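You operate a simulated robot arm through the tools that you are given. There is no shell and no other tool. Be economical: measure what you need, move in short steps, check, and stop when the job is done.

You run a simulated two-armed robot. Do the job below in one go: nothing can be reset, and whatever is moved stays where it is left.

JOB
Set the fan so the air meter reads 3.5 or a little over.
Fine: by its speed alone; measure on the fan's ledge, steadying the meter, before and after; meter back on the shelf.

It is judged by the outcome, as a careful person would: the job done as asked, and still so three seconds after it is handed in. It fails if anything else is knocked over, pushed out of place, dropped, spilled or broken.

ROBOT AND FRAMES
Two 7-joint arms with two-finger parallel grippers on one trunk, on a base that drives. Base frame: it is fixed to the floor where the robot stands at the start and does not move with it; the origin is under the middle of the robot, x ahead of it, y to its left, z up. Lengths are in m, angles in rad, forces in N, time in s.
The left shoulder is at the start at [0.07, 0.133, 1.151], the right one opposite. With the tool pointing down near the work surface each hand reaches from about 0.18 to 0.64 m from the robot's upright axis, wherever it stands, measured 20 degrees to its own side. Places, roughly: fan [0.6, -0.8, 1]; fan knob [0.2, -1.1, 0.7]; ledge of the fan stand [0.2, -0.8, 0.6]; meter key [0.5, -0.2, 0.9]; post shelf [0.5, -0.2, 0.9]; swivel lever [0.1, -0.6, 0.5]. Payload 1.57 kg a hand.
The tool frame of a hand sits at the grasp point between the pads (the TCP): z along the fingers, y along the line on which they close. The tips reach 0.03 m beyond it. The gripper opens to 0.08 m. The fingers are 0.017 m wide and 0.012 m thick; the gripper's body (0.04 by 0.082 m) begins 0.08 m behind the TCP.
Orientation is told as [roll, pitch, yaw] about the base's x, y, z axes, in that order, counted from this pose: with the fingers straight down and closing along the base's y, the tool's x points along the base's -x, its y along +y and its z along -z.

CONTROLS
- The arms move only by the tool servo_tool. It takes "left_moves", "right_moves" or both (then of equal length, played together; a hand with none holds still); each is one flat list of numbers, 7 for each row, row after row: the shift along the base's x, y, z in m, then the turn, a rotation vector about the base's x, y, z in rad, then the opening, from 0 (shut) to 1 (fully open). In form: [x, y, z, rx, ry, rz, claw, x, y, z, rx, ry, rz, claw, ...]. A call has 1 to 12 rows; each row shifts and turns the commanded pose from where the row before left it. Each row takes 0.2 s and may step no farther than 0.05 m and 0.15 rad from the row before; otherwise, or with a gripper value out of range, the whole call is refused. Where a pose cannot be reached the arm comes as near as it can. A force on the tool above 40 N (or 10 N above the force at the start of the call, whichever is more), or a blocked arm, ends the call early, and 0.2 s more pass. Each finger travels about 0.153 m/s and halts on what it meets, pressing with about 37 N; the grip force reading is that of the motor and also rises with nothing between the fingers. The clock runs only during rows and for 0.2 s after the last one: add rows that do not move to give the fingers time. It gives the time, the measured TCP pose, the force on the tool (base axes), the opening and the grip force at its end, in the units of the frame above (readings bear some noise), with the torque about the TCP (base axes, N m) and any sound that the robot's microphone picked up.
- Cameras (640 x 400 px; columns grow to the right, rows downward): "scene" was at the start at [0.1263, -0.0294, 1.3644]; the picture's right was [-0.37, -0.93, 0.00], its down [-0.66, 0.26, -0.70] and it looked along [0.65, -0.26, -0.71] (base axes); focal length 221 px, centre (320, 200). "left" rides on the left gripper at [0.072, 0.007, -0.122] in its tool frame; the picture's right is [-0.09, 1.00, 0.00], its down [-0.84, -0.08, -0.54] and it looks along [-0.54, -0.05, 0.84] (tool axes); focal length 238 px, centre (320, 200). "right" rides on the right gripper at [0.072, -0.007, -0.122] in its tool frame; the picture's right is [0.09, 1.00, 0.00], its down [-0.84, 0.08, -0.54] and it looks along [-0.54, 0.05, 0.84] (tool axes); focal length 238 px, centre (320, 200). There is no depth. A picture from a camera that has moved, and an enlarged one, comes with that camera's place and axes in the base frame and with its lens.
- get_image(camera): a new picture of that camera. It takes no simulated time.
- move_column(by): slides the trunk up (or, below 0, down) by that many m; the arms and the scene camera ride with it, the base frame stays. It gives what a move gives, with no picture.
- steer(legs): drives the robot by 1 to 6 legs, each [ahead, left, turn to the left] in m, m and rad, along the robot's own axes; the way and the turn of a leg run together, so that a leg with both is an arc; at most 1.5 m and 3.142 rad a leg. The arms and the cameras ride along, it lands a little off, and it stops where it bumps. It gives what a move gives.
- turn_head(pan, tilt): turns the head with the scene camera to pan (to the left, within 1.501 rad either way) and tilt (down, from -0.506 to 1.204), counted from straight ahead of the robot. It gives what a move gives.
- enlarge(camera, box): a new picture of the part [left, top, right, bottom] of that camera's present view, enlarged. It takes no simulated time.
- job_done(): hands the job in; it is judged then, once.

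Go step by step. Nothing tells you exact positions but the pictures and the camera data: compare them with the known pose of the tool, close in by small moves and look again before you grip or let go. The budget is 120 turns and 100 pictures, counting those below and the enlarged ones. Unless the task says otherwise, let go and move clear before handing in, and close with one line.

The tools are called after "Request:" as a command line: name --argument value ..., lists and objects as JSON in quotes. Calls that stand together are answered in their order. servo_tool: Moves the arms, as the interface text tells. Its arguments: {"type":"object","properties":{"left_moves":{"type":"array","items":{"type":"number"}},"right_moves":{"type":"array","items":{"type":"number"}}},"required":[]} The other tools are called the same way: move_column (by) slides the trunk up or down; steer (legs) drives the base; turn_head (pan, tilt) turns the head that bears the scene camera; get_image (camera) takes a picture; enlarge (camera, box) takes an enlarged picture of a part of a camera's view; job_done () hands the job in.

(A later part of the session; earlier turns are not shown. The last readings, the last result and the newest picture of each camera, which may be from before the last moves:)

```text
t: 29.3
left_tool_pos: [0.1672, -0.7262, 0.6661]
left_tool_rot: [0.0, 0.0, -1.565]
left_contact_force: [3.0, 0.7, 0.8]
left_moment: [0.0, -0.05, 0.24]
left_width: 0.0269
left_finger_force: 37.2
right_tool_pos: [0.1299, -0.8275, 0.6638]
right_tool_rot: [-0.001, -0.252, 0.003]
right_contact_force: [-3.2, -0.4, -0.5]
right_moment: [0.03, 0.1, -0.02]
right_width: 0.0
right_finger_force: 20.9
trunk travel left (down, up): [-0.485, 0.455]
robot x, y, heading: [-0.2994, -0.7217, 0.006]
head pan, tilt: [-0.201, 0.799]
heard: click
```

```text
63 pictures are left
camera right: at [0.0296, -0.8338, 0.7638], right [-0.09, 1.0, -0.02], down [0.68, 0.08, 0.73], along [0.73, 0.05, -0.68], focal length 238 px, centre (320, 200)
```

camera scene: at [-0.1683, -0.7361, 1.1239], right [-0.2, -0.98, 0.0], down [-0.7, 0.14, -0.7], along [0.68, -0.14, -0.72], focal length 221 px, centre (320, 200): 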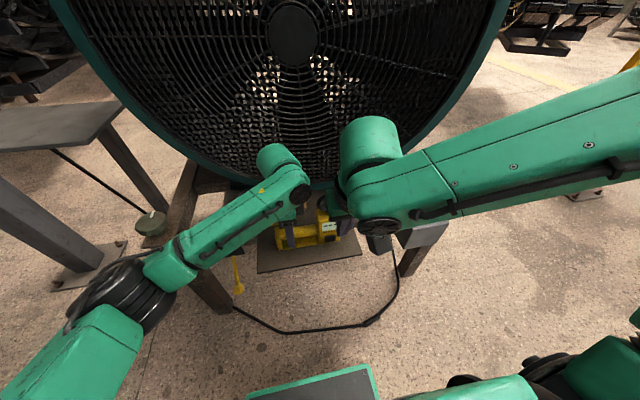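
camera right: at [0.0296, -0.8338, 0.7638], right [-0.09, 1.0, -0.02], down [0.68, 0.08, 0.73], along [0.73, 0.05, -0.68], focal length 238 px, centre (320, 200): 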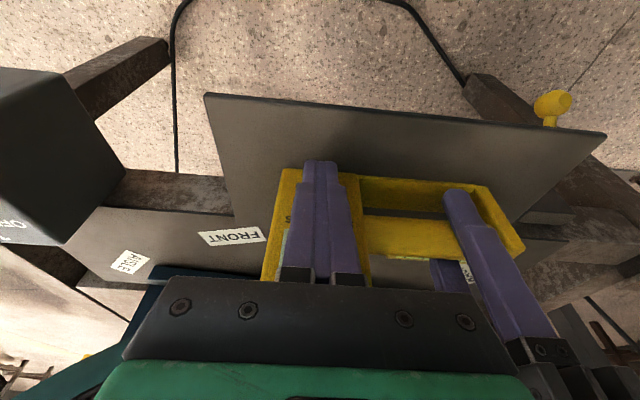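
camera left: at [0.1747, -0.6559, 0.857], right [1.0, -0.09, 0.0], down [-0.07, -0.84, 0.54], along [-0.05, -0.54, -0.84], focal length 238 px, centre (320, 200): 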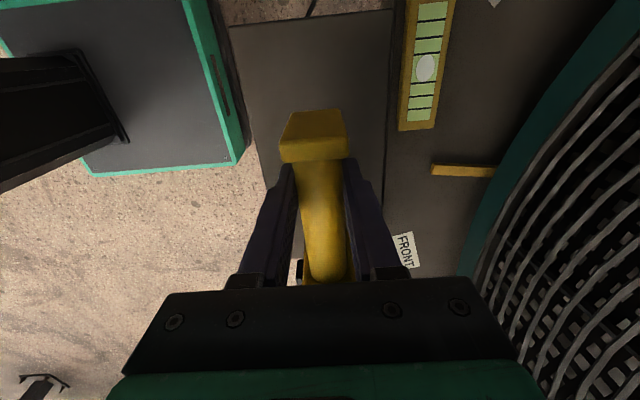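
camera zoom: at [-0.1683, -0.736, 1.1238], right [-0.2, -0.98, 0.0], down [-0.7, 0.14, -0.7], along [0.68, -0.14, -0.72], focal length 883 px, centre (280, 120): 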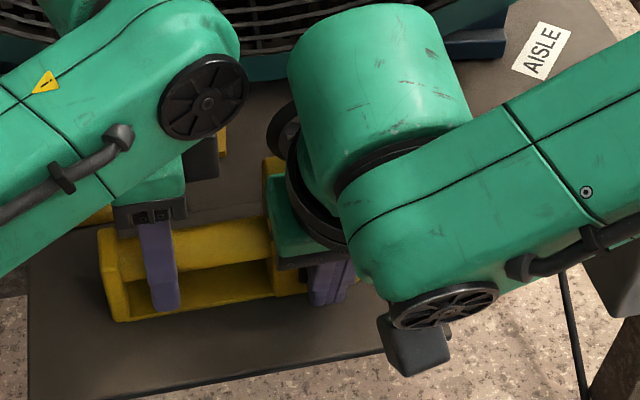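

Request:
servo_tool --right_moves '[-0.02, 0, 0, 0, 0, 0, 0, -0.03, 0, 0.02, 0, 0, 0, 0, -0.01, -0.01, 0.04, 0, 0, 0, 0, 0, -0.02, 0.04, 0, 0, 0, 0, 0, -0.03, 0.035, 0, 0, 0, 0, 0, -0.03, 0.03, 0, 0, 0, 0, 0, -0.04, 0, 0, 0, 0, 0]'

Request:
enlarge --camera "scene" --box '[250, 170, 410, 270]'

Request:
get_image --camera "right"

```text
t: 30.9
left_tool_pos: [0.1663, -0.7273, 0.6655]
left_tool_rot: [-0.001, -0.002, -1.567]
left_contact_force: [-0.6, -1.2, 1.1]
left_moment: [-0.15, -0.08, -0.07]
left_width: 0.027
left_finger_force: 37.4
right_tool_pos: [0.0851, -0.9537, 0.8309]
right_tool_rot: [0.001, -0.253, 0.003]
right_contact_force: [0.1, 0.0, 0.5]
right_moment: [-0.02, 0.0, 0.03]
right_width: 0.0
right_finger_force: 21.9
right hand out of reach, approached as far as the arm can: row 3
trunk travel left (down, up): [-0.485, 0.455]
robot x, y, heading: [-0.2975, -0.7223, 0.0]
head pan, tilt: [-0.201, 0.799]
```

```text
4.00 times, centred on (330, 220) of scene
camera zoom: at [-0.1684, -0.737, 1.1239], right [-0.2, -0.98, 0.0], down [-0.7, 0.14, -0.7], along [0.68, -0.14, -0.72], focal length 883 px, centre (280, 120)
```

zoom: 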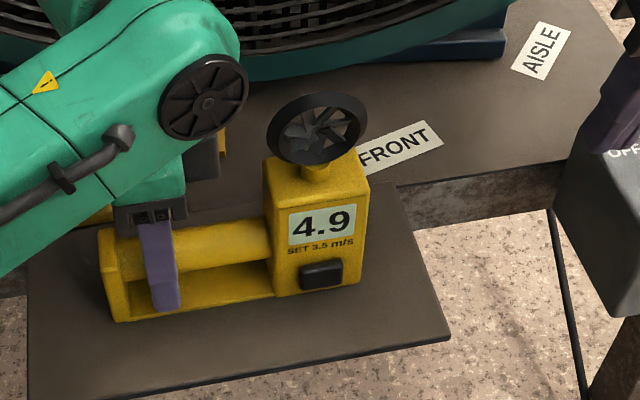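

```text
61 pictures are left
camera right: at [-0.0155, -0.9599, 0.9312], right [-0.09, 1.0, -0.02], down [0.68, 0.08, 0.73], along [0.73, 0.05, -0.68], focal length 238 px, centre (320, 200)
```

right: 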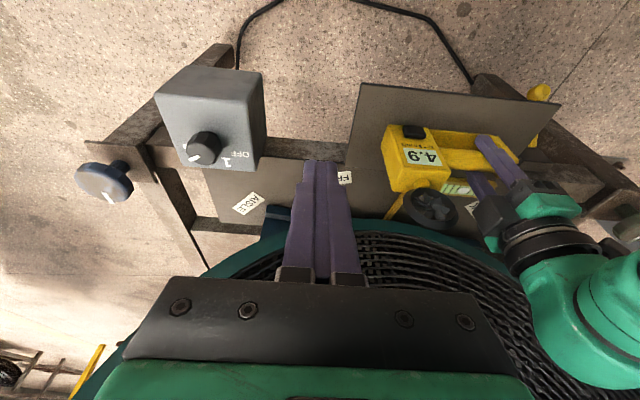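

The meter reads 4.9 m/s, so speed must come down. Look at the speed knob.

Request:
enlarge --camera "right" --box '[140, 60, 300, 180]'

Request:
enlarge --camera "scene" --box '[370, 170, 490, 260]'

```text
3.33 times, centred on (220, 120) of right
camera zoom: at [-0.0155, -0.9599, 0.9312], right [-0.09, 1.0, -0.02], down [0.68, 0.08, 0.73], along [0.73, 0.05, -0.68], focal length 794 px, centre (653, 467)
```

zoom: 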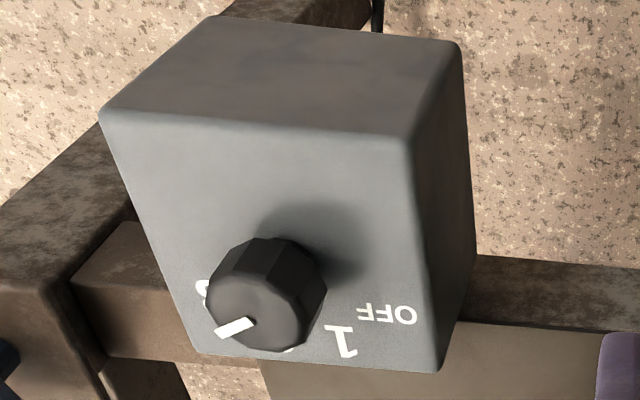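

```text
4.44 times, centred on (430, 215) of scene
camera zoom: at [-0.1684, -0.737, 1.1239], right [-0.2, -0.98, 0.0], down [-0.7, 0.14, -0.7], along [0.68, -0.14, -0.72], focal length 981 px, centre (-169, 133)
```

zoom: 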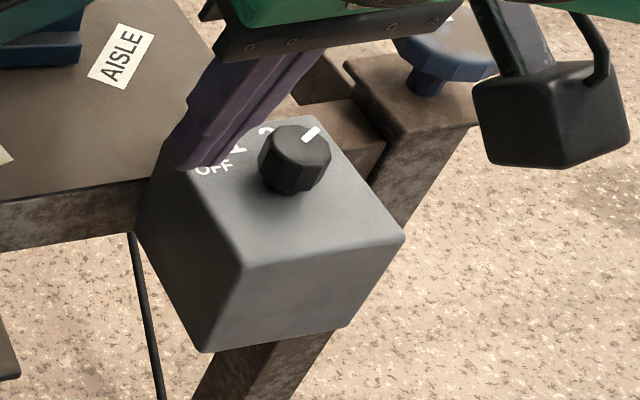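

The knob top sits about (0.178, −1.099, 0.682), with the box top near z 0.65; the pointer is between 2 and 3. I'll bring the right hand upright and open over it.

Request:
servo_tool --right_moves '[0.0, -0.03, 0, 0, 0.127, 0, 0.8, 0.013, -0.03, 0, 0, 0.126, 0, 0.8, 0.03, -0.03, 0, 0, 0, 0, 0.8, 0.03, -0.03, -0.02, 0, 0, 0, 0.8, 0.02, -0.025, -0.03, 0, 0, 0, 0.8, 0, 0, 0, 0, 0, 0, 0.8]'

Request:
get_image --camera "right"

Request:
get_image --camera "scene"

```text
t: 32.3
left_tool_pos: [0.1682, -0.7262, 0.6641]
left_tool_rot: [0.0, -0.002, -1.566]
left_contact_force: [0.2, 0.8, 2.1]
left_moment: [-0.05, 0.05, 0.03]
left_width: 0.0269
left_finger_force: 37.7
right_tool_pos: [0.1776, -1.097, 0.7815]
right_tool_rot: [0.001, 0.001, 0.004]
right_contact_force: [0.2, -0.8, 0.0]
right_moment: [0.0, 0.03, 0.0]
right_width: 0.064
right_finger_force: 0.1
trunk travel left (down, up): [-0.485, 0.455]
robot x, y, heading: [-0.301, -0.723, 0.002]
head pan, tilt: [-0.201, 0.799]
```

```text
58 pictures are left
camera right: at [0.1054, -1.1034, 0.9028], right [-0.1, 1.0, 0.0], down [0.84, 0.08, 0.54], along [0.54, 0.05, -0.84], focal length 238 px, centre (320, 200)
```

right: 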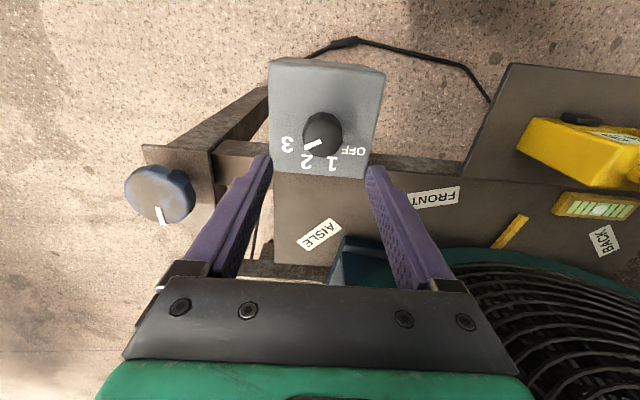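

```text
57 pictures are left
camera scene: at [-0.1682, -0.736, 1.1239], right [-0.2, -0.98, 0.0], down [-0.7, 0.14, -0.7], along [0.68, -0.14, -0.72], focal length 221 px, centre (320, 200)
```

scene: 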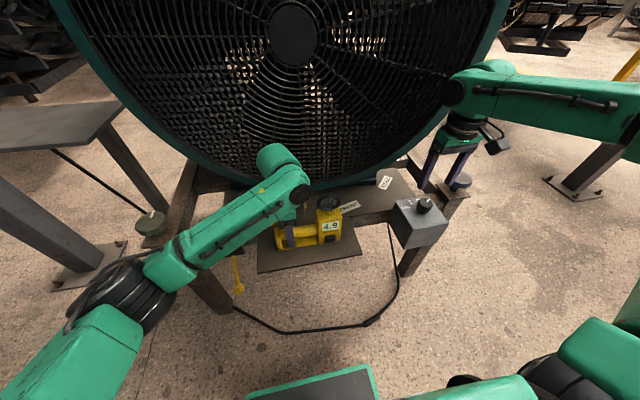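

Request:
enlarge --camera "right" --box '[250, 90, 410, 190]'

```text
4.00 times, centred on (330, 140) of right
camera zoom: at [0.1054, -1.1034, 0.9028], right [-0.1, 1.0, 0.0], down [0.84, 0.08, 0.54], along [0.54, 0.05, -0.84], focal length 953 px, centre (280, 440)
```

zoom: 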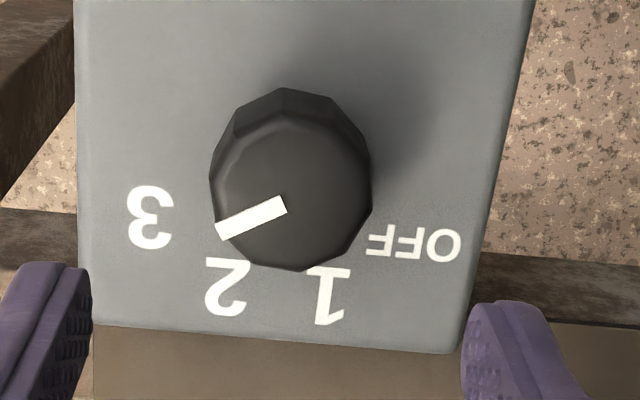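

Clear view: labels OFF≈+55°, 1≈14°, 2≈−27°, 3≈−69°; pointer ≈−63° (near 3). Lower onto the knob and grip.

Request:
servo_tool --right_moves '[0, 0.003, -0.045, 0, 0, 0, 0.8, 0, 0, -0.035, 0, 0, 0, 0.8, 0, 0, -0.012, 0, 0, 0, 0.8, 0, 0, 0, 0, 0, 0, 0.8]'

Request:
enlarge --camera "scene" --box '[370, 150, 490, 250]'

Request:
get_image --camera "right"

```text
t: 33.3
left_tool_pos: [0.1671, -0.7248, 0.6658]
left_tool_rot: [-0.001, 0.0, -1.566]
left_contact_force: [-0.3, 0.3, -2.5]
left_moment: [0.2, 0.02, 0.05]
left_width: 0.0267
left_finger_force: 36.6
right_tool_pos: [0.1771, -1.0945, 0.6911]
right_tool_rot: [0.001, 0.002, 0.003]
right_contact_force: [-0.9, -0.7, 8.0]
right_moment: [0.27, 0.04, -0.01]
right_width: 0.0636
right_finger_force: 0.0
trunk travel left (down, up): [-0.485, 0.455]
robot x, y, heading: [-0.297, -0.7217, 0.007]
head pan, tilt: [-0.201, 0.799]
```

```text
4.00 times, centred on (430, 200) of scene
camera zoom: at [-0.169, -0.7355, 1.124], right [-0.2, -0.98, 0.0], down [-0.7, 0.14, -0.7], along [0.68, -0.14, -0.72], focal length 883 px, centre (-120, 200)
```

zoom: 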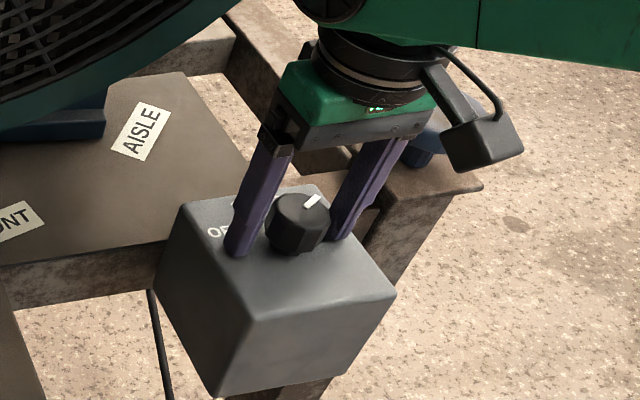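

```text
54 pictures are left
camera right: at [0.1047, -1.1005, 0.8118], right [-0.1, 1.0, 0.0], down [0.84, 0.08, 0.54], along [0.54, 0.05, -0.84], focal length 238 px, centre (320, 200)
```

right: 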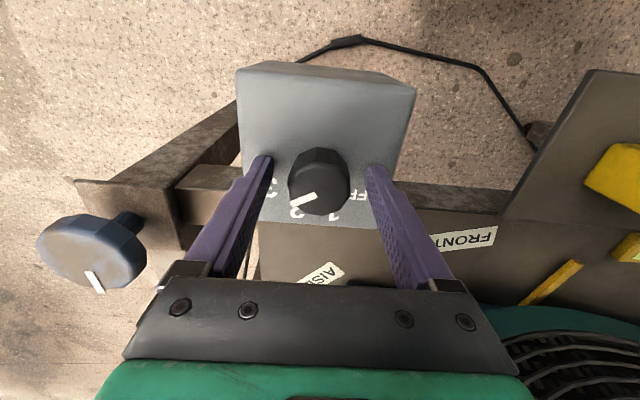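

Touched the box top; raise 4 mm and close on the knob.

Request:
servo_tool --right_moves '[0, 0, 0.005, 0, 0, 0, 0.8, 0, 0, 0, 0, 0, 0, 0.4, 0, 0, 0, 0, 0, 0, 0.2, 0, 0, 0, 0, 0, 0, 0.2]'

Request:
enlarge --camera "right" --box '[220, 110, 420, 235]'

```text
t: 34.3
left_tool_pos: [0.1681, -0.7273, 0.6651]
left_tool_rot: [0.0, -0.003, -1.565]
left_contact_force: [-0.2, 1.8, 4.0]
left_moment: [-0.29, -0.05, -0.02]
left_width: 0.0269
left_finger_force: 36.6
right_tool_pos: [0.1761, -1.0946, 0.6925]
right_tool_rot: [0.002, 0.004, 0.003]
right_contact_force: [-1.0, -0.6, -6.2]
right_moment: [-0.07, -0.17, 0.03]
right_width: 0.0372
right_finger_force: 43.3
trunk travel left (down, up): [-0.485, 0.455]
robot x, y, heading: [-0.2954, -0.7224, 0.007]
head pan, tilt: [-0.201, 0.799]
```

```text
3.20 times, centred on (320, 172) of right
camera zoom: at [0.1051, -1.1012, 0.8152], right [-0.1, 1.0, 0.0], down [0.84, 0.08, 0.54], along [0.54, 0.05, -0.84], focal length 763 px, centre (320, 288)
```

zoom: 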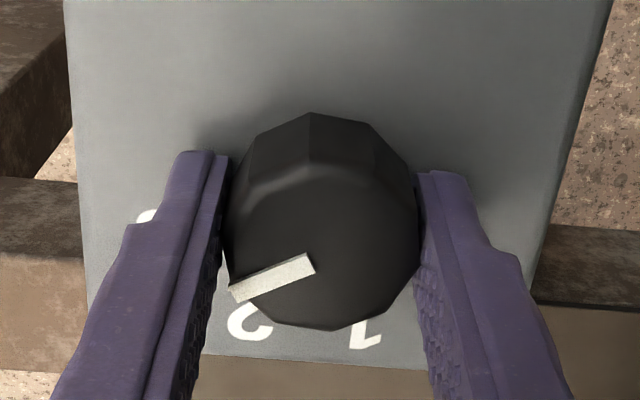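

Gripped. Turn +0.5 rad (toward OFF).

Request:
servo_tool --right_moves '[0, 0, -0.002, 0, 0, 0.1, 0.2, 0, 0, 0, 0, 0, 0.1, 0.2, 0, 0, 0, 0, 0, 0.1, 0.2, 0, 0, 0, 0, 0, 0.1, 0.2, 0, 0, 0, 0, 0, 0.1, 0.2, 0, 0, 0, 0, 0, 0, 0.2]'

Request:
enlarge --camera "right" --box '[220, 110, 420, 235]'

Request:
enlarge --camera "scene" --box '[250, 170, 410, 270]'

```text
t: 35.7
left_tool_pos: [0.1667, -0.7274, 0.6658]
left_tool_rot: [0.002, -0.003, -1.565]
left_contact_force: [0.2, 1.4, -1.3]
left_moment: [0.21, 0.01, -0.02]
left_width: 0.0271
left_finger_force: 36.6
right_tool_pos: [0.1773, -1.0938, 0.6943]
right_tool_rot: [-0.001, -0.001, 0.506]
right_contact_force: [-5.8, 4.6, 4.0]
right_moment: [0.04, 0.29, 0.0]
right_width: 0.037
right_finger_force: 43.7
trunk travel left (down, up): [-0.485, 0.455]
robot x, y, heading: [-0.2963, -0.7215, -0.003]
head pan, tilt: [-0.201, 0.799]
```

```text
3.20 times, centred on (320, 172) of right
camera zoom: at [0.1165, -1.1337, 0.815], right [-0.56, 0.83, 0.0], down [0.69, 0.47, 0.54], along [0.45, 0.3, -0.84], focal length 763 px, centre (320, 288)
```

zoom: 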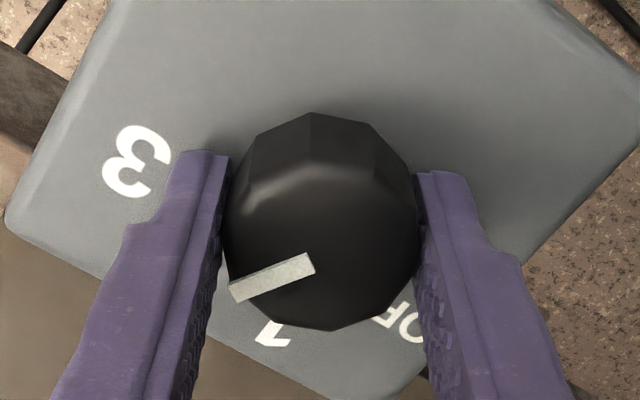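

```text
4.00 times, centred on (330, 220) of scene
camera zoom: at [-0.1693, -0.7347, 1.124], right [-0.2, -0.98, 0.0], down [-0.7, 0.14, -0.7], along [0.68, -0.14, -0.72], focal length 883 px, centre (280, 120)
```

zoom: 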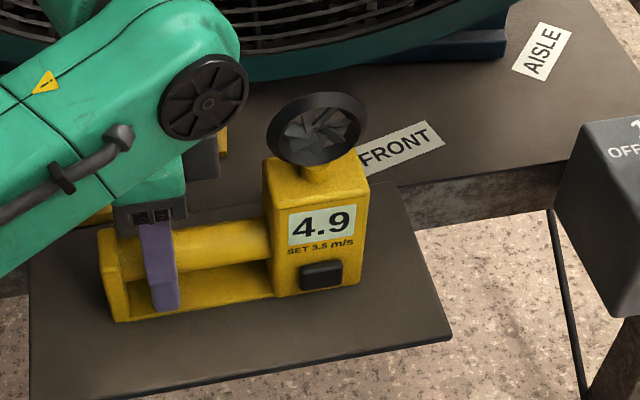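

The knob followed fully (pointer now ≈−34°, near 2). The display holds its reading, so release and re-measure.

Request:
servo_tool --right_moves '[0, 0, 0, 0, 0, 0, 0.8, 0, 0, 0, 0, 0, 0, 0.8, 0, 0, 0.04, 0, 0, 0, 0.8, 0, 0, 0.04, 0, 0, 0, 0.8, -0.03, 0, 0.02, 0, 0, -0.13, 0.8, -0.04, 0.02, 0, 0, 0, -0.13, 0.5, -0.03, 0.03, 0, 0, 0, -0.13, 0, 0, 0.045, 0, 0, 0, -0.116, 0, 0, 0.045, 0, 0, -0.127, 0, 0, 0, 0.045, 0, 0, -0.126, 0, 0, 0, 0.045, 0, 0, 0, 0, 0, 0, 0, 0, 0, 0, 0, 0]'

Request:
get_image --camera "scene"

```text
t: 38.3
left_tool_pos: [0.1683, -0.7266, 0.6653]
left_tool_rot: [0.0, -0.001, -1.566]
left_contact_force: [-0.5, -0.8, 1.6]
left_moment: [0.25, -0.06, -0.02]
left_width: 0.0271
left_finger_force: 37.0
right_tool_pos: [0.0773, -0.8665, 0.7925]
right_tool_rot: [0.003, -0.251, -0.002]
right_contact_force: [-0.1, 0.6, -0.7]
right_moment: [0.0, -0.02, 0.0]
right_width: 0.0002
right_finger_force: 21.0
trunk travel left (down, up): [-0.485, 0.455]
robot x, y, heading: [-0.2973, -0.7196, 0.006]
head pan, tilt: [-0.201, 0.799]
```

```text
50 pictures are left
camera scene: at [-0.1683, -0.7364, 1.1238], right [-0.2, -0.98, 0.0], down [-0.7, 0.14, -0.7], along [0.68, -0.14, -0.72], focal length 221 px, centre (320, 200)
```

scene: 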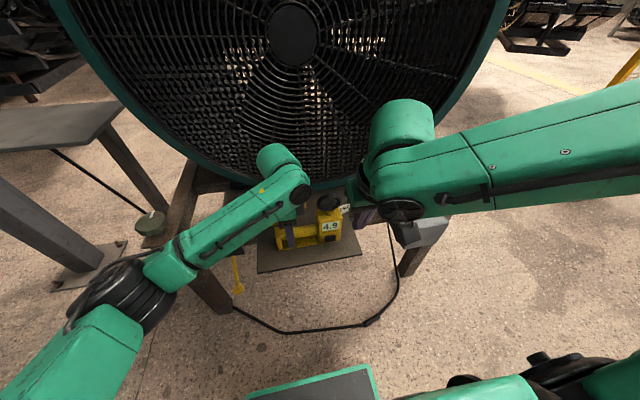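

Request:
servo_tool --right_moves '[0.01, 0.038, -0.02, 0, 0, 0, 0, 0.01, 0, -0.04, 0, 0, 0, 0, 0.005, 0, -0.04, 0, 0, 0, 0, 0, 0, -0.028, 0, 0, 0, 0, 0, 0, 0, 0, 0, 0, 0]'

Request:
get_image --camera "right"

```text
t: 39.5
left_tool_pos: [0.1676, -0.7273, 0.6651]
left_tool_rot: [0.0, -0.002, -1.567]
left_contact_force: [1.3, -0.4, 1.8]
left_moment: [0.05, 0.04, -0.04]
left_width: 0.027
left_finger_force: 36.8
right_tool_pos: [0.1023, -0.8277, 0.6635]
right_tool_rot: [0.0, -0.252, -0.003]
right_contact_force: [0.0, -0.7, -0.6]
right_moment: [0.0, 0.05, -0.01]
right_width: 0.0001
right_finger_force: 21.3
trunk travel left (down, up): [-0.485, 0.455]
robot x, y, heading: [-0.2996, -0.7228, 0.004]
head pan, tilt: [-0.201, 0.799]
```

```text
49 pictures are left
camera right: at [0.0018, -0.8334, 0.7634], right [-0.09, 1.0, -0.02], down [0.68, 0.07, 0.73], along [0.73, 0.05, -0.68], focal length 238 px, centre (320, 200)
```

right: 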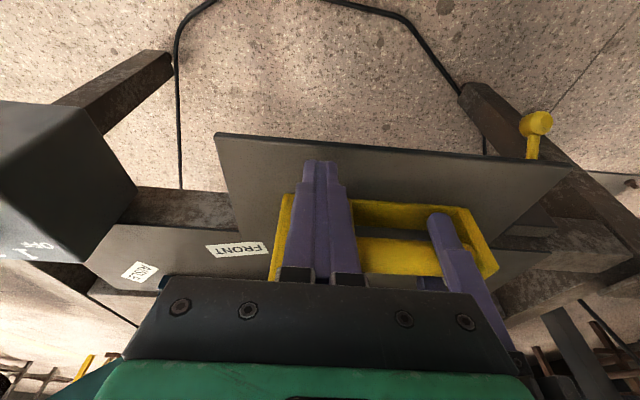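

Request:
servo_tool --right_moves '[0.018, 0, 0, 0, 0, 0, 0, 0.006, 0, 0, 0, 0, 0, 0, 0.004, 0, 0, 0, 0, 0, 0, 0, 0, 0, 0, 0, 0, 0, -0.02, 0, 0, 0, 0, 0, 0, -0.02, 0, 0.02, 0, 0, 0, 0, 0, -0.01, 0.04, 0, 0, 0, 0, 0, -0.02, 0.04, 0, 0, 0, 0, 0, -0.03, 0.035, 0, 0, 0, 0, 0, -0.03, 0.03, 0, 0, 0, 0, 0, -0.04, 0, 0, 0, 0, 0, 0, 0, 0, 0, 0, 0, 0]'

Request:
enlarge --camera "scene" --box '[250, 170, 410, 270]'

```text
t: 42.1
left_tool_pos: [0.1682, -0.7272, 0.6661]
left_tool_rot: [-0.002, -0.002, -1.565]
left_contact_force: [0.0, 0.4, 0.4]
left_moment: [-0.2, 0.01, -0.09]
left_width: 0.0269
left_finger_force: 37.0
right_tool_pos: [0.0905, -0.9581, 0.8299]
right_tool_rot: [0.001, -0.252, -0.001]
right_contact_force: [0.6, 0.8, -0.1]
right_moment: [0.01, 0.01, 0.01]
right_width: 0.0
right_finger_force: 21.4
trunk travel left (down, up): [-0.485, 0.455]
robot x, y, heading: [-0.3013, -0.7196, 0.002]
head pan, tilt: [-0.201, 0.799]
heard: click
```

```text
4.00 times, centred on (330, 220) of scene
camera zoom: at [-0.1682, -0.7359, 1.1238], right [-0.2, -0.98, 0.0], down [-0.7, 0.14, -0.7], along [0.68, -0.14, -0.72], focal length 883 px, centre (280, 120)
```

zoom: 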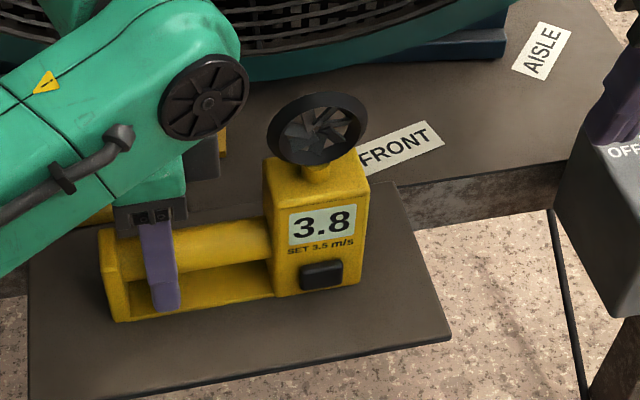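

3.8 now. Before trimming, I'll press once more to see whether the fan had settled.

Request:
servo_tool --right_moves '[0, 0.04, 0, 0, 0, 0, 0, 0, 0.04, -0.02, 0, 0, 0, 0, 0, 0.04, -0.03, 0, 0, 0, 0, 0, 0.0105, -0.04, 0, 0, 0, 0, 0.01, 0, -0.04, 0, 0, 0, 0, 0, 0, -0.036, 0, 0, 0, 0, 0, 0, 0, 0, 0, 0, 0]'

```text
t: 43.7
left_tool_pos: [0.168, -0.727, 0.6664]
left_tool_rot: [0.0, -0.002, -1.565]
left_contact_force: [0.9, 0.5, 1.4]
left_moment: [0.08, 0.04, 0.03]
left_width: 0.0273
left_finger_force: 37.6
right_tool_pos: [0.0992, -0.8272, 0.6623]
right_tool_rot: [0.002, -0.252, -0.003]
right_contact_force: [0.9, -0.1, -0.1]
right_moment: [-0.01, -0.02, -0.01]
right_width: 0.0
right_finger_force: 21.2
trunk travel left (down, up): [-0.485, 0.455]
robot x, y, heading: [-0.2988, -0.7193, 0.005]
head pan, tilt: [-0.201, 0.799]
```

Request:
servo_tool --right_moves '[0.02, 0, 0, 0, 0, 0, 0, 0.007, 0, 0.001, 0, 0, 0, 0, 0.004, 0, 0, 0, 0, 0, 0, 0, 0, 0, 0, 0, 0, 0, -0.02, 0, 0, 0, 0, 0, 0, -0.02, 0, 0.02, 0, 0, 0, 0, 0, -0.01, 0.04, 0, 0, 0, 0, 0, -0.02, 0.04, 0, 0, 0, 0, 0, -0.03, 0.035, 0, 0, 0, 0, 0, -0.03, 0.03, 0, 0, 0, 0, 0, -0.04, 0, 0, 0, 0, 0, 0, 0, 0, 0, 0, 0, 0]'

Request:
enlarge --camera "scene" --box '[250, 170, 410, 270]'

```text
t: 46.3
left_tool_pos: [0.1677, -0.7269, 0.6644]
left_tool_rot: [-0.001, -0.001, -1.566]
left_contact_force: [-0.2, -0.2, 0.3]
left_moment: [-0.18, 0.03, -0.09]
left_width: 0.0271
left_finger_force: 37.1
right_tool_pos: [0.0922, -0.9573, 0.8274]
right_tool_rot: [0.0, -0.253, -0.002]
right_contact_force: [0.5, -0.2, 0.3]
right_moment: [0.02, 0.0, -0.02]
right_width: 0.0
right_finger_force: 21.4
trunk travel left (down, up): [-0.485, 0.455]
robot x, y, heading: [-0.3007, -0.727, 0.004]
head pan, tilt: [-0.201, 0.799]
heard: click
```

```text
4.00 times, centred on (330, 220) of scene
camera zoom: at [-0.1681, -0.7359, 1.1238], right [-0.2, -0.98, 0.0], down [-0.7, 0.14, -0.7], along [0.68, -0.14, -0.72], focal length 883 px, centre (280, 120)
```

zoom: 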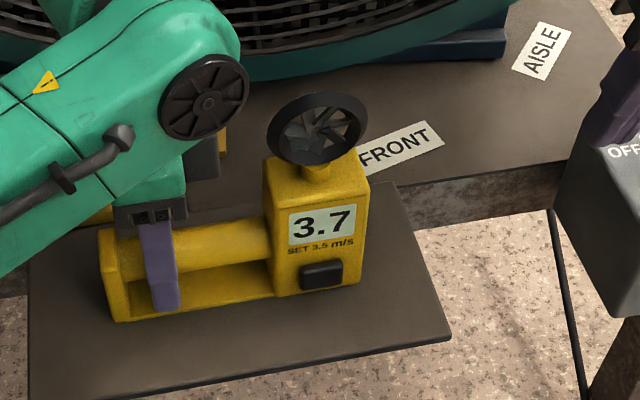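

3.7 and settling; a small trim toward 3.6 is safer. Back to the knob with the hand yawed to match the previous grip.

Request:
servo_tool --right_moves '[0, -0.03, 0, 0, 0.127, 0, 0.8, 0.01, -0.03, 0, 0, 0.126, 0, 0.8, 0.025, -0.03, 0, 0, 0, 0.127, 0.8, 0.03, -0.025, -0.01, 0, 0, 0.127, 0.8, 0.021, -0.022, -0.03, 0, 0, 0.127, 0.8, 0, 0, -0.03, 0, 0, 0.127, 0.8, 0, 0, -0.03, 0, 0, 0, 0.8, 0, 0, 0, 0, 0, 0, 0.8]'

Request:
enlarge --camera "right" --box '[200, 70, 440, 220]'

```text
t: 48.1
left_tool_pos: [0.1669, -0.7271, 0.6657]
left_tool_rot: [0.0, -0.002, -1.566]
left_contact_force: [0.9, 0.1, 1.2]
left_moment: [0.02, -0.01, 0.05]
left_width: 0.0272
left_finger_force: 37.1
right_tool_pos: [0.1769, -1.0932, 0.7276]
right_tool_rot: [-0.002, 0.001, 0.506]
right_contact_force: [1.0, 0.9, 0.5]
right_moment: [0.01, 0.04, -0.01]
right_width: 0.0639
right_finger_force: 0.0
trunk travel left (down, up): [-0.485, 0.455]
robot x, y, heading: [-0.2965, -0.7225, 0.005]
head pan, tilt: [-0.201, 0.799]
```

```text
2.67 times, centred on (320, 145) of right
camera zoom: at [0.1176, -1.1334, 0.8504], right [-0.56, 0.83, 0.0], down [0.7, 0.47, 0.54], along [0.45, 0.3, -0.84], focal length 636 px, centre (320, 347)
```

zoom: 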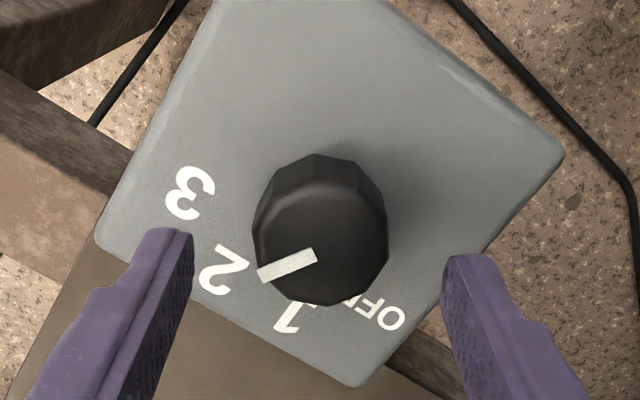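

Well aligned. Lower, grip, turn a further +0.045 rad, and release.

Request:
servo_tool --right_moves '[0, 0, -0.02, 0, 0, 0, 0.8, 0, 0, -0.013, 0, 0, 0, 0.8, 0, 0, 0, 0, 0, 0, 0.4, 0, 0, 0, 0, 0, 0, 0.2, 0, 0, 0, 0, 0, 0, 0.2, 0, 0, 0, 0, 0, 0.045, 0.2, 0, 0, 0, 0, 0, 0, 0.2]'

Request:
enlarge --camera "right" --box '[220, 110, 420, 235]'

```text
t: 49.7
left_tool_pos: [0.1677, -0.7265, 0.6656]
left_tool_rot: [-0.001, 0.0, -1.566]
left_contact_force: [-0.5, 2.2, 2.5]
left_moment: [0.03, 0.04, -0.02]
left_width: 0.0271
left_finger_force: 37.1
right_tool_pos: [0.1772, -1.0932, 0.6964]
right_tool_rot: [0.0, 0.002, 0.552]
right_contact_force: [3.4, -1.1, -0.5]
right_moment: [-0.2, 0.0, 0.01]
right_width: 0.0372
right_finger_force: 43.1
trunk travel left (down, up): [-0.485, 0.455]
robot x, y, heading: [-0.2994, -0.7202, 0.003]
head pan, tilt: [-0.201, 0.799]
```

```text
3.20 times, centred on (320, 172) of right
camera zoom: at [0.1192, -1.1359, 0.8179], right [-0.6, 0.8, 0.0], down [0.67, 0.5, 0.54], along [0.43, 0.32, -0.84], focal length 763 px, centre (320, 288)
```

zoom: 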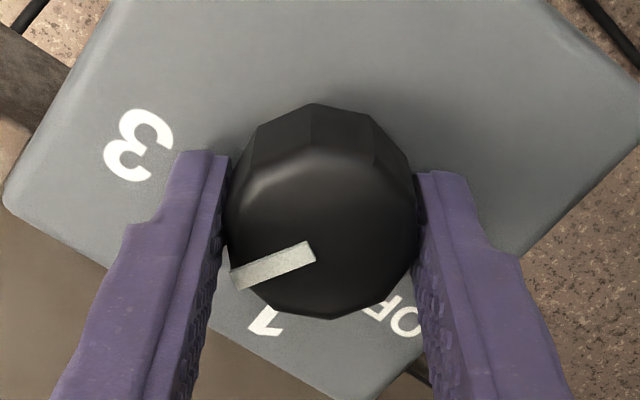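

Request:
servo_tool --right_moves '[0, 0, 0, 0, 0, 0, 0.8, 0, 0, 0, 0, 0, 0, 0.8, 0, 0, 0.04, 0, 0, 0, 0.8, 0, 0, 0.04, 0, 0, 0, 0.8, -0.03, 0, 0.02, 0, 0, -0.14, 0.8, -0.04, 0.02, 0, 0, 0, -0.14, 0.5, -0.02, 0.03, 0, 0, 0, -0.14, 0, 0, 0.045, 0, 0, 0, -0.132, 0, 0, 0.045, 0, 0, -0.127, 0, 0, 0, 0.045, 0, 0, -0.126, 0, 0, 0, 0.045, 0, 0, 0, 0, 0, 0, 0.036, -0.01, 0, 0, 0, 0]'

```text
t: 52.3
left_tool_pos: [0.1669, -0.7267, 0.6661]
left_tool_rot: [-0.003, -0.003, -1.564]
left_contact_force: [0.0, 0.8, 0.6]
left_moment: [0.29, 0.0, -0.03]
left_width: 0.027
left_finger_force: 37.1
right_tool_pos: [0.0874, -0.8267, 0.7859]
right_tool_rot: [0.001, -0.253, -0.002]
right_contact_force: [0.1, -0.1, 0.1]
right_moment: [-0.02, 0.0, -0.01]
right_width: 0.0
right_finger_force: 21.8
trunk travel left (down, up): [-0.485, 0.455]
robot x, y, heading: [-0.3, -0.7248, -0.001]
head pan, tilt: [-0.201, 0.799]
```

Descend to the pre-press pose, with a pause so the fan settles.

Request:
servo_tool --right_moves '[0.008, -0.001, -0.04, 0, 0, 0, 0, 0.006, 0, -0.04, 0, 0, 0, 0, 0.0, 0, -0.041, 0, 0, 0, 0, 0, 0, 0, 0, 0, 0, 0, 0, 0, 0, 0, 0, 0, 0, 0, 0, 0, 0, 0, 0, 0, 0, 0, 0, 0, 0, 0, 0, 0, 0, 0, 0, 0, 0, 0, 0, 0, 0, 0, 0, 0, 0, 0, 0, 0, 0, 0, 0, 0, 0, 0, 0, 0, 0, 0, 0]'

```text
t: 54.7
left_tool_pos: [0.1675, -0.7275, 0.6653]
left_tool_rot: [-0.001, 0.0, -1.565]
left_contact_force: [1.1, 1.1, 1.9]
left_moment: [-0.01, 0.0, 0.02]
left_width: 0.027
left_finger_force: 37.1
right_tool_pos: [0.1017, -0.8291, 0.6672]
right_tool_rot: [0.001, -0.251, -0.002]
right_contact_force: [0.2, -0.6, 0.1]
right_moment: [0.01, -0.01, 0.01]
right_width: 0.0002
right_finger_force: 21.6
trunk travel left (down, up): [-0.485, 0.455]
robot x, y, heading: [-0.2969, -0.7212, 0.003]
head pan, tilt: [-0.201, 0.799]
```

Request:
servo_tool --right_moves '[0.018, 0.001, -0.003, 0, 0, 0, 0, 0.007, 0, 0, 0, 0, 0, 0, 0.004, 0, 0, 0, 0, 0, 0, 0, 0, 0, 0, 0, 0, 0, -0.02, 0, 0, 0, 0, 0, 0, -0.02, 0, 0.02, 0, 0, 0, 0, 0, -0.01, 0.04, 0, 0, 0, 0, 0, -0.02, 0.04, 0, 0, 0, 0, 0, -0.03, 0.035, 0, 0, 0, 0, 0, -0.03, 0.03, 0, 0, 0, 0, 0, -0.04, 0, 0, 0, 0, 0, 0, 0, 0, 0, 0, 0, 0]'

Request:
enlarge --camera "scene" --box '[250, 170, 410, 270]'

```text
t: 57.3
left_tool_pos: [0.1665, -0.7262, 0.6653]
left_tool_rot: [-0.001, -0.002, -1.563]
left_contact_force: [-0.8, 0.7, 1.0]
left_moment: [-0.16, 0.01, -0.06]
left_width: 0.027
left_finger_force: 36.9
right_tool_pos: [0.0891, -0.9567, 0.8284]
right_tool_rot: [0.0, -0.25, -0.001]
right_contact_force: [-0.7, -1.1, -0.3]
right_moment: [0.04, 0.01, 0.0]
right_width: 0.0
right_finger_force: 21.6
trunk travel left (down, up): [-0.485, 0.455]
robot x, y, heading: [-0.2988, -0.7268, 0.004]
head pan, tilt: [-0.201, 0.799]
heard: click
```

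```text
4.00 times, centred on (330, 220) of scene
camera zoom: at [-0.168, -0.7357, 1.1238], right [-0.2, -0.98, 0.0], down [-0.7, 0.14, -0.7], along [0.68, -0.14, -0.72], focal length 883 px, centre (280, 120)
```

zoom: 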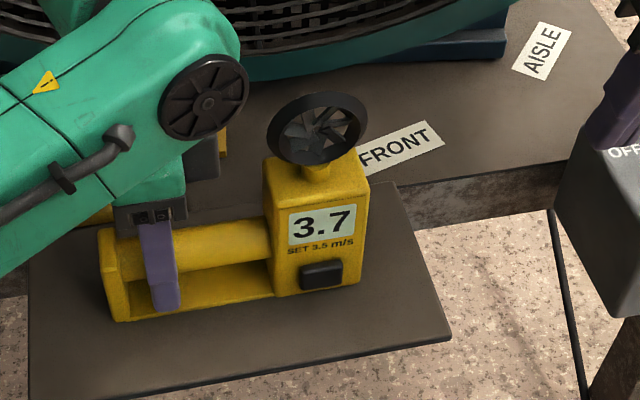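

Still 3.7; one more small trim (+0.04 rad) puts it nearer 3.6.

Request:
servo_tool --right_moves '[0, -0.03, 0, 0, 0.127, 0, 0.8, 0.01, -0.03, 0, 0, 0.126, 0, 0.8, 0.027, -0.03, 0, 0, 0, 0.14, 0.8, 0.03, -0.025, -0.01, 0, 0, 0.14, 0.8, 0.021, -0.022, -0.03, 0, 0, 0.14, 0.8, 0, 0, -0.03, 0, 0, 0.132, 0.8, 0, 0, -0.03, 0, 0, 0, 0.8, 0, 0, 0, 0, 0, 0, 0.8]'

Request:
enlarge --camera "right" --box '[200, 70, 440, 220]'

```text
t: 59.1
left_tool_pos: [0.1684, -0.7264, 0.6661]
left_tool_rot: [-0.001, -0.002, -1.566]
left_contact_force: [0.8, -0.6, 0.9]
left_moment: [-0.02, 0.0, 0.03]
left_width: 0.0272
left_finger_force: 37.1
right_tool_pos: [0.1793, -1.0945, 0.7264]
right_tool_rot: [0.0, 0.001, 0.55]
right_contact_force: [0.3, 0.4, -0.4]
right_moment: [-0.02, 0.01, 0.01]
right_width: 0.0639
right_finger_force: 0.0
trunk travel left (down, up): [-0.485, 0.455]
robot x, y, heading: [-0.2952, -0.7224, -0.0]
head pan, tilt: [-0.201, 0.799]
```

```text
2.67 times, centred on (320, 145) of right
camera zoom: at [0.121, -1.1378, 0.8486], right [-0.6, 0.8, 0.0], down [0.67, 0.51, 0.54], along [0.43, 0.32, -0.84], focal length 636 px, centre (320, 347)
```

zoom: 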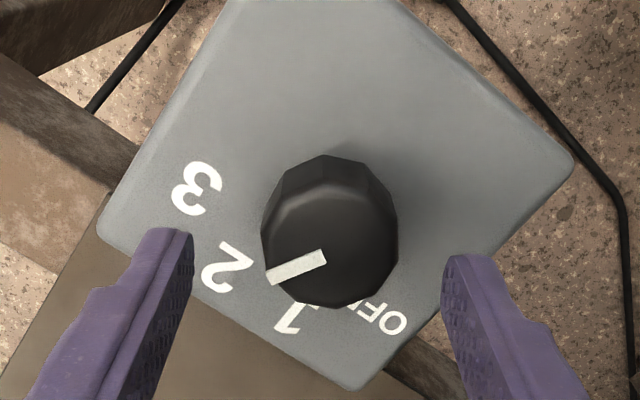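

Request:
servo_tool --right_moves '[-0.002, 0.0015, -0.02, 0, 0, 0, 0.8, 0, 0, -0.011, 0, 0, 0, 0.8, 0, 0, 0, 0, 0, 0, 0.4, 0, 0, 0, 0, 0, 0, 0.2, 0, 0, 0, 0, 0, 0, 0.2, 0, 0, 0, 0, 0, 0.042, 0.2, 0, 0, 0, 0, 0, 0, 0.2]'

Request:
enlarge --camera "right" --box '[220, 110, 420, 235]'

```text
t: 60.7
left_tool_pos: [0.1676, -0.7268, 0.6649]
left_tool_rot: [-0.002, -0.001, -1.566]
left_contact_force: [-0.3, 1.6, 2.0]
left_moment: [-0.14, -0.01, -0.03]
left_width: 0.027
left_finger_force: 36.6
right_tool_pos: [0.1761, -1.0935, 0.6966]
right_tool_rot: [0.0, 0.003, 0.594]
right_contact_force: [1.8, -4.2, -0.7]
right_moment: [-0.15, -0.11, -0.01]
right_width: 0.0374
right_finger_force: 43.2
trunk travel left (down, up): [-0.485, 0.455]
robot x, y, heading: [-0.2963, -0.7183, 0.002]
head pan, tilt: [-0.201, 0.799]
```

```text
3.20 times, centred on (320, 172) of right
camera zoom: at [0.1207, -1.1385, 0.8179], right [-0.63, 0.77, 0.0], down [0.65, 0.53, 0.54], along [0.42, 0.34, -0.84], focal length 763 px, centre (320, 288)
```

zoom: 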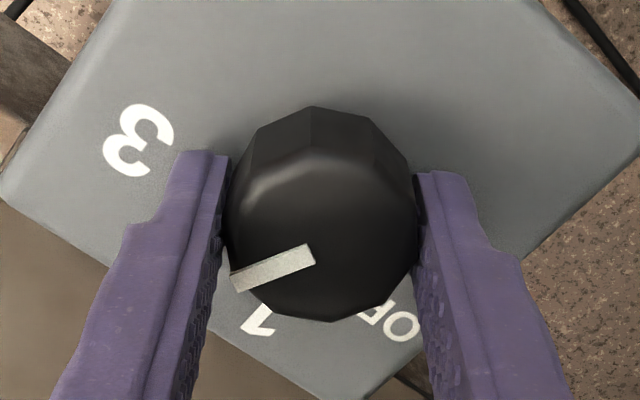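

Request:
servo_tool --right_moves '[0, 0, 0, 0, 0, 0, 0.8, 0, 0, 0, 0, 0, 0, 0.8, 0, 0, 0.04, 0, 0, 0, 0.8, 0, 0, 0.04, 0, 0, 0, 0.8, -0.03, 0, 0.02, 0, 0, -0.148, 0.8, -0.04, 0.02, 0, 0, 0, -0.148, 0.5, -0.02, 0.03, 0, 0, 0, -0.148, 0, 0, 0.045, 0, 0, 0, -0.148, 0, 0, 0.045, 0, 0, -0.127, 0, 0, 0, 0.045, 0, 0, -0.126, 0, 0, 0, 0.045, 0, 0, 0, 0, 0, 0, 0.036, -0.01, 0, 0, 0, 0]'

Request:
servo_tool --right_moves '[0.008, -0.001, -0.04, 0, 0, 0, 0, 0.006, 0, -0.04, 0, 0, 0, 0, 0.0, 0, -0.041, 0, 0, 0, 0, 0, 0, 0, 0, 0, 0, 0, 0, 0, 0, 0, 0, 0, 0, 0, 0, 0, 0, 0, 0, 0, 0, 0, 0, 0, 0, 0, 0, 0, 0, 0, 0, 0, 0, 0, 0, 0, 0, 0, 0, 0, 0, 0, 0, 0, 0, 0, 0, 0, 0, 0, 0, 0, 0, 0, 0]'

```text
t: 63.3
left_tool_pos: [0.1681, -0.7264, 0.6667]
left_tool_rot: [-0.001, -0.003, -1.566]
left_contact_force: [-0.2, 0.8, 0.9]
left_moment: [0.3, 0.01, -0.03]
left_width: 0.0272
left_finger_force: 37.6
right_tool_pos: [0.0864, -0.8265, 0.7869]
right_tool_rot: [0.001, -0.252, -0.001]
right_contact_force: [-0.7, -0.1, 0.2]
right_moment: [-0.01, -0.02, 0.01]
right_width: 0.0
right_finger_force: 21.2
trunk travel left (down, up): [-0.485, 0.455]
robot x, y, heading: [-0.2987, -0.7184, 0.005]
head pan, tilt: [-0.201, 0.799]
```

```text
t: 65.7
left_tool_pos: [0.1675, -0.7264, 0.6652]
left_tool_rot: [0.0, -0.001, -1.564]
left_contact_force: [1.0, -0.1, 0.3]
left_moment: [-0.05, 0.0, 0.02]
left_width: 0.0273
left_finger_force: 36.8
right_tool_pos: [0.0996, -0.8278, 0.6651]
right_tool_rot: [-0.001, -0.252, 0.0]
right_contact_force: [-0.1, -0.1, 0.8]
right_moment: [0.02, -0.04, 0.0]
right_width: 0.0
right_finger_force: 21.5
trunk travel left (down, up): [-0.485, 0.455]
robot x, y, heading: [-0.2978, -0.7213, 0.001]
head pan, tilt: [-0.201, 0.799]
```

Request:
servo_tool --right_moves '[0.019, 0, -0.002, 0, 0, 0, 0, 0.008, 0, 0, 0, 0, 0, 0, 0.004, 0, 0, 0, 0, 0, 0, 0, 0, 0, 0, 0, 0, 0, -0.02, 0, 0, 0, 0, 0, 0, -0.02, 0, 0.02, 0, 0, 0, 0, 0, -0.01, 0.04, 0, 0, 0, 0, 0, -0.02, 0.04, 0, 0, 0, 0, 0, -0.03, 0.035, 0, 0, 0, 0, 0, -0.03, 0.03, 0, 0, 0, 0, 0, -0.04, 0, 0, 0, 0, 0, 0, 0, 0, 0, 0, 0, 0]'

Request:
enlarge --camera "scene" --box '[250, 170, 410, 270]'

```text
t: 68.3
left_tool_pos: [0.1677, -0.7267, 0.667]
left_tool_rot: [-0.002, -0.001, -1.567]
left_contact_force: [-0.6, 1.1, 0.3]
left_moment: [-0.16, 0.01, -0.02]
left_width: 0.0272
left_finger_force: 36.8
right_tool_pos: [0.0909, -0.9573, 0.8277]
right_tool_rot: [0.001, -0.251, 0.002]
right_contact_force: [0.8, 0.1, 0.1]
right_moment: [0.02, -0.01, -0.01]
right_width: 0.0
right_finger_force: 21.5
trunk travel left (down, up): [-0.485, 0.455]
robot x, y, heading: [-0.2964, -0.7183, 0.005]
head pan, tilt: [-0.201, 0.799]
heard: click
```

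```text
4.00 times, centred on (330, 220) of scene
camera zoom: at [-0.168, -0.7357, 1.1238], right [-0.2, -0.98, 0.0], down [-0.7, 0.14, -0.7], along [0.68, -0.14, -0.72], focal length 883 px, centre (280, 120)
```

zoom: 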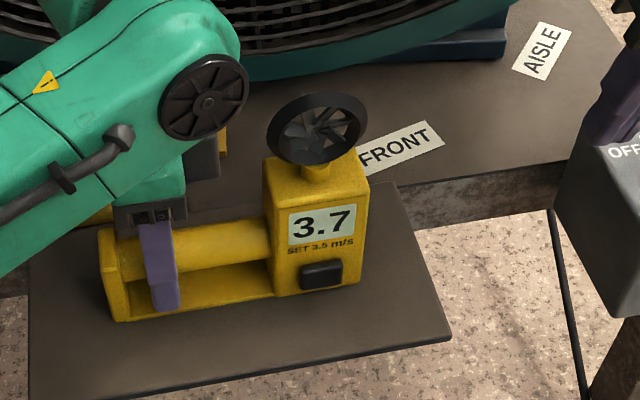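

Again 3.7; I'll repeat the press once to gauge noise.

Request:
servo_tool --right_moves '[0, 0.04, 0, 0, 0, 0, 0, 0, 0.04, -0.02, 0, 0, 0, 0, 0, 0.04, -0.03, 0, 0, 0, 0, 0, 0.0105, -0.04, 0, 0, 0, 0, 0.01, 0, -0.04, 0, 0, 0, 0, 0, 0, -0.034, 0, 0, 0, 0, 0, 0, 0, 0, 0, 0, 0]'

Request:
servo_tool --right_moves '[0.02, 0, 0, 0, 0, 0, 0, 0.007, 0, 0, 0, 0, 0, 0, 0.004, 0, 0, 0, 0, 0, 0, 0, 0, 0, 0, 0, 0, 0, -0.02, 0, 0, 0, 0, 0, 0, -0.02, 0, 0.02, 0, 0, 0, 0, 0, -0.01, 0.04, 0, 0, 0, 0, 0, -0.02, 0.04, 0, 0, 0, 0, 0, -0.03, 0.035, 0, 0, 0, 0, 0, -0.03, 0.03, 0, 0, 0, 0, 0, -0.04, 0, 0, 0, 0, 0, 0, 0, 0, 0, 0, 0, 0]'

Request:
enlarge --camera "scene" --box '[250, 170, 410, 270]'

```text
t: 69.9
left_tool_pos: [0.1687, -0.7266, 0.6657]
left_tool_rot: [0.0, -0.002, -1.564]
left_contact_force: [-0.2, -0.7, 0.7]
left_moment: [0.0, 0.0, 0.06]
left_width: 0.0273
left_finger_force: 36.6
right_tool_pos: [0.1021, -0.8285, 0.6646]
right_tool_rot: [0.0, -0.251, 0.0]
right_contact_force: [-0.6, 0.5, 0.9]
right_moment: [0.0, -0.02, 0.01]
right_width: 0.0001
right_finger_force: 20.8
trunk travel left (down, up): [-0.485, 0.455]
robot x, y, heading: [-0.2945, -0.7234, 0.006]
head pan, tilt: [-0.201, 0.799]
```

```text
t: 72.5
left_tool_pos: [0.1684, -0.7262, 0.6639]
left_tool_rot: [-0.001, -0.002, -1.566]
left_contact_force: [-0.6, 0.9, 1.1]
left_moment: [-0.12, 0.02, -0.05]
left_width: 0.0271
left_finger_force: 36.9
right_tool_pos: [0.092, -0.9569, 0.8289]
right_tool_rot: [-0.001, -0.251, 0.002]
right_contact_force: [-0.6, -0.3, 0.7]
right_moment: [0.01, -0.03, 0.01]
right_width: 0.0
right_finger_force: 20.7
trunk travel left (down, up): [-0.485, 0.455]
robot x, y, heading: [-0.2991, -0.722, 0.01]
head pan, tilt: [-0.201, 0.799]
heard: click
```

```text
4.00 times, centred on (330, 220) of scene
camera zoom: at [-0.168, -0.7357, 1.1238], right [-0.2, -0.98, 0.0], down [-0.7, 0.14, -0.7], along [0.68, -0.14, -0.72], focal length 883 px, centre (280, 120)
```

zoom: 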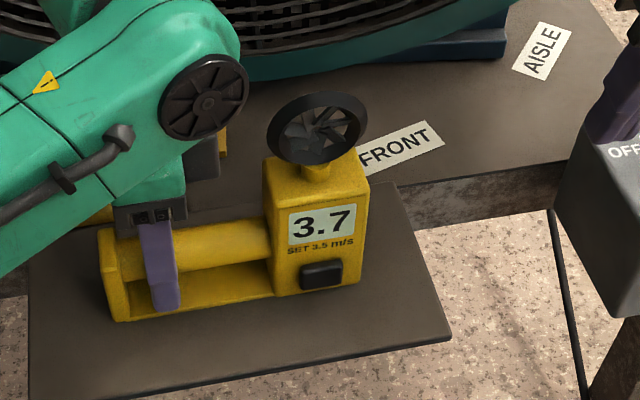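

Readings are steady at 3.7 m/s (the first 3.8 was spin-down): a little over 3.5, pointer at 2. Now the right hand goes back, and the left lifts the meter to the carrying pose.

Request:
servo_tool --left_moves '[0, 0, 0, 0, 0, 0, 0, 0, 0, 0, 0, 0, 0, 0, 0, 0, 0, 0, 0, 0, 0, 0, 0, 0, 0, 0, 0, 0, 0, 0, 0.02, 0, 0, 0, 0, 0, 0, 0.04, 0, 0, 0, 0, 0, 0, 0.04, 0, 0, 0, 0, -0.03, -0.025, 0, 0, 0, 0, 0, -0.03, -0.025, 0, 0, 0, 0, 0, -0.035, -0.028, 0, 0, 0, 0, 0, 0, 0, 0, 0, 0, 0, 0]' --right_moves '[0, -0.03, 0.02, 0, 0.127, 0, 0.5, -0.03, -0.03, 0.02, 0, 0.124, 0, 1, -0.04, -0.025, 0, 0, 0, 0, 1, -0.045, -0.02, 0, 0, 0, 0, 1, -0.045, -0.02, 0.02, 0, 0, 0, 1, -0.045, -0.01, 0.03, 0, 0, 0, 1, 0, 0, 0, 0, 0, 0, 1, 0, 0, 0, 0, 0, 0, 1, 0, 0, 0, 0, 0, 0, 1, 0, 0, 0, 0, 0, 0, 1, 0, 0, 0, 0, 0, 0, 1]'

Request:
get_image --camera "scene"

Request:
enlarge --camera "scene" --box '[380, 170, 480, 240]'

```text
refused: row 5 steps farther than a row can; nothing moved
```

```text
39 pictures are left
camera scene: at [-0.168, -0.7357, 1.1238], right [-0.2, -0.98, 0.0], down [-0.7, 0.14, -0.7], along [0.68, -0.14, -0.72], focal length 221 px, centre (320, 200)
```

scene: 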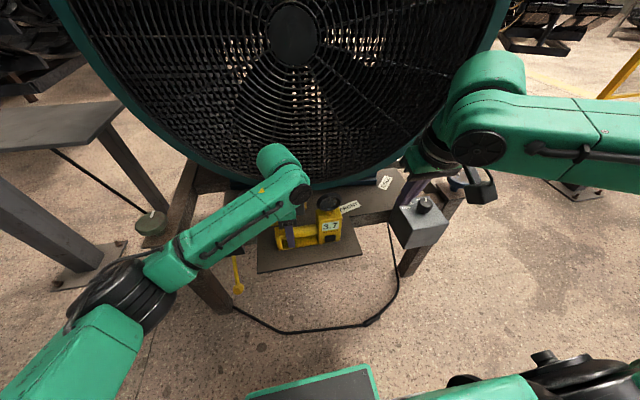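

```text
5.71 times, centred on (430, 205) of scene
camera zoom: at [-0.168, -0.7357, 1.1238], right [-0.2, -0.98, 0.0], down [-0.7, 0.14, -0.7], along [0.68, -0.14, -0.72], focal length 1261 px, centre (-309, 171)
```

zoom: 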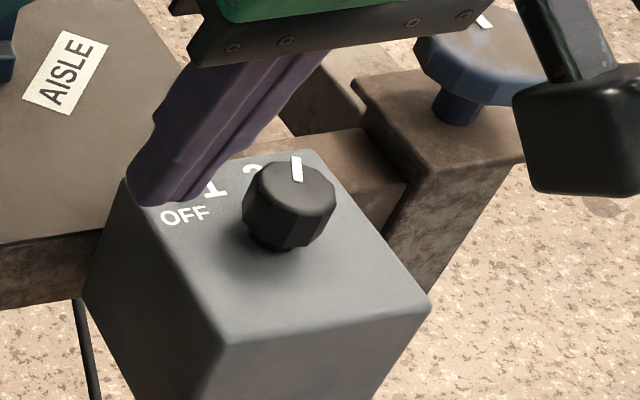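

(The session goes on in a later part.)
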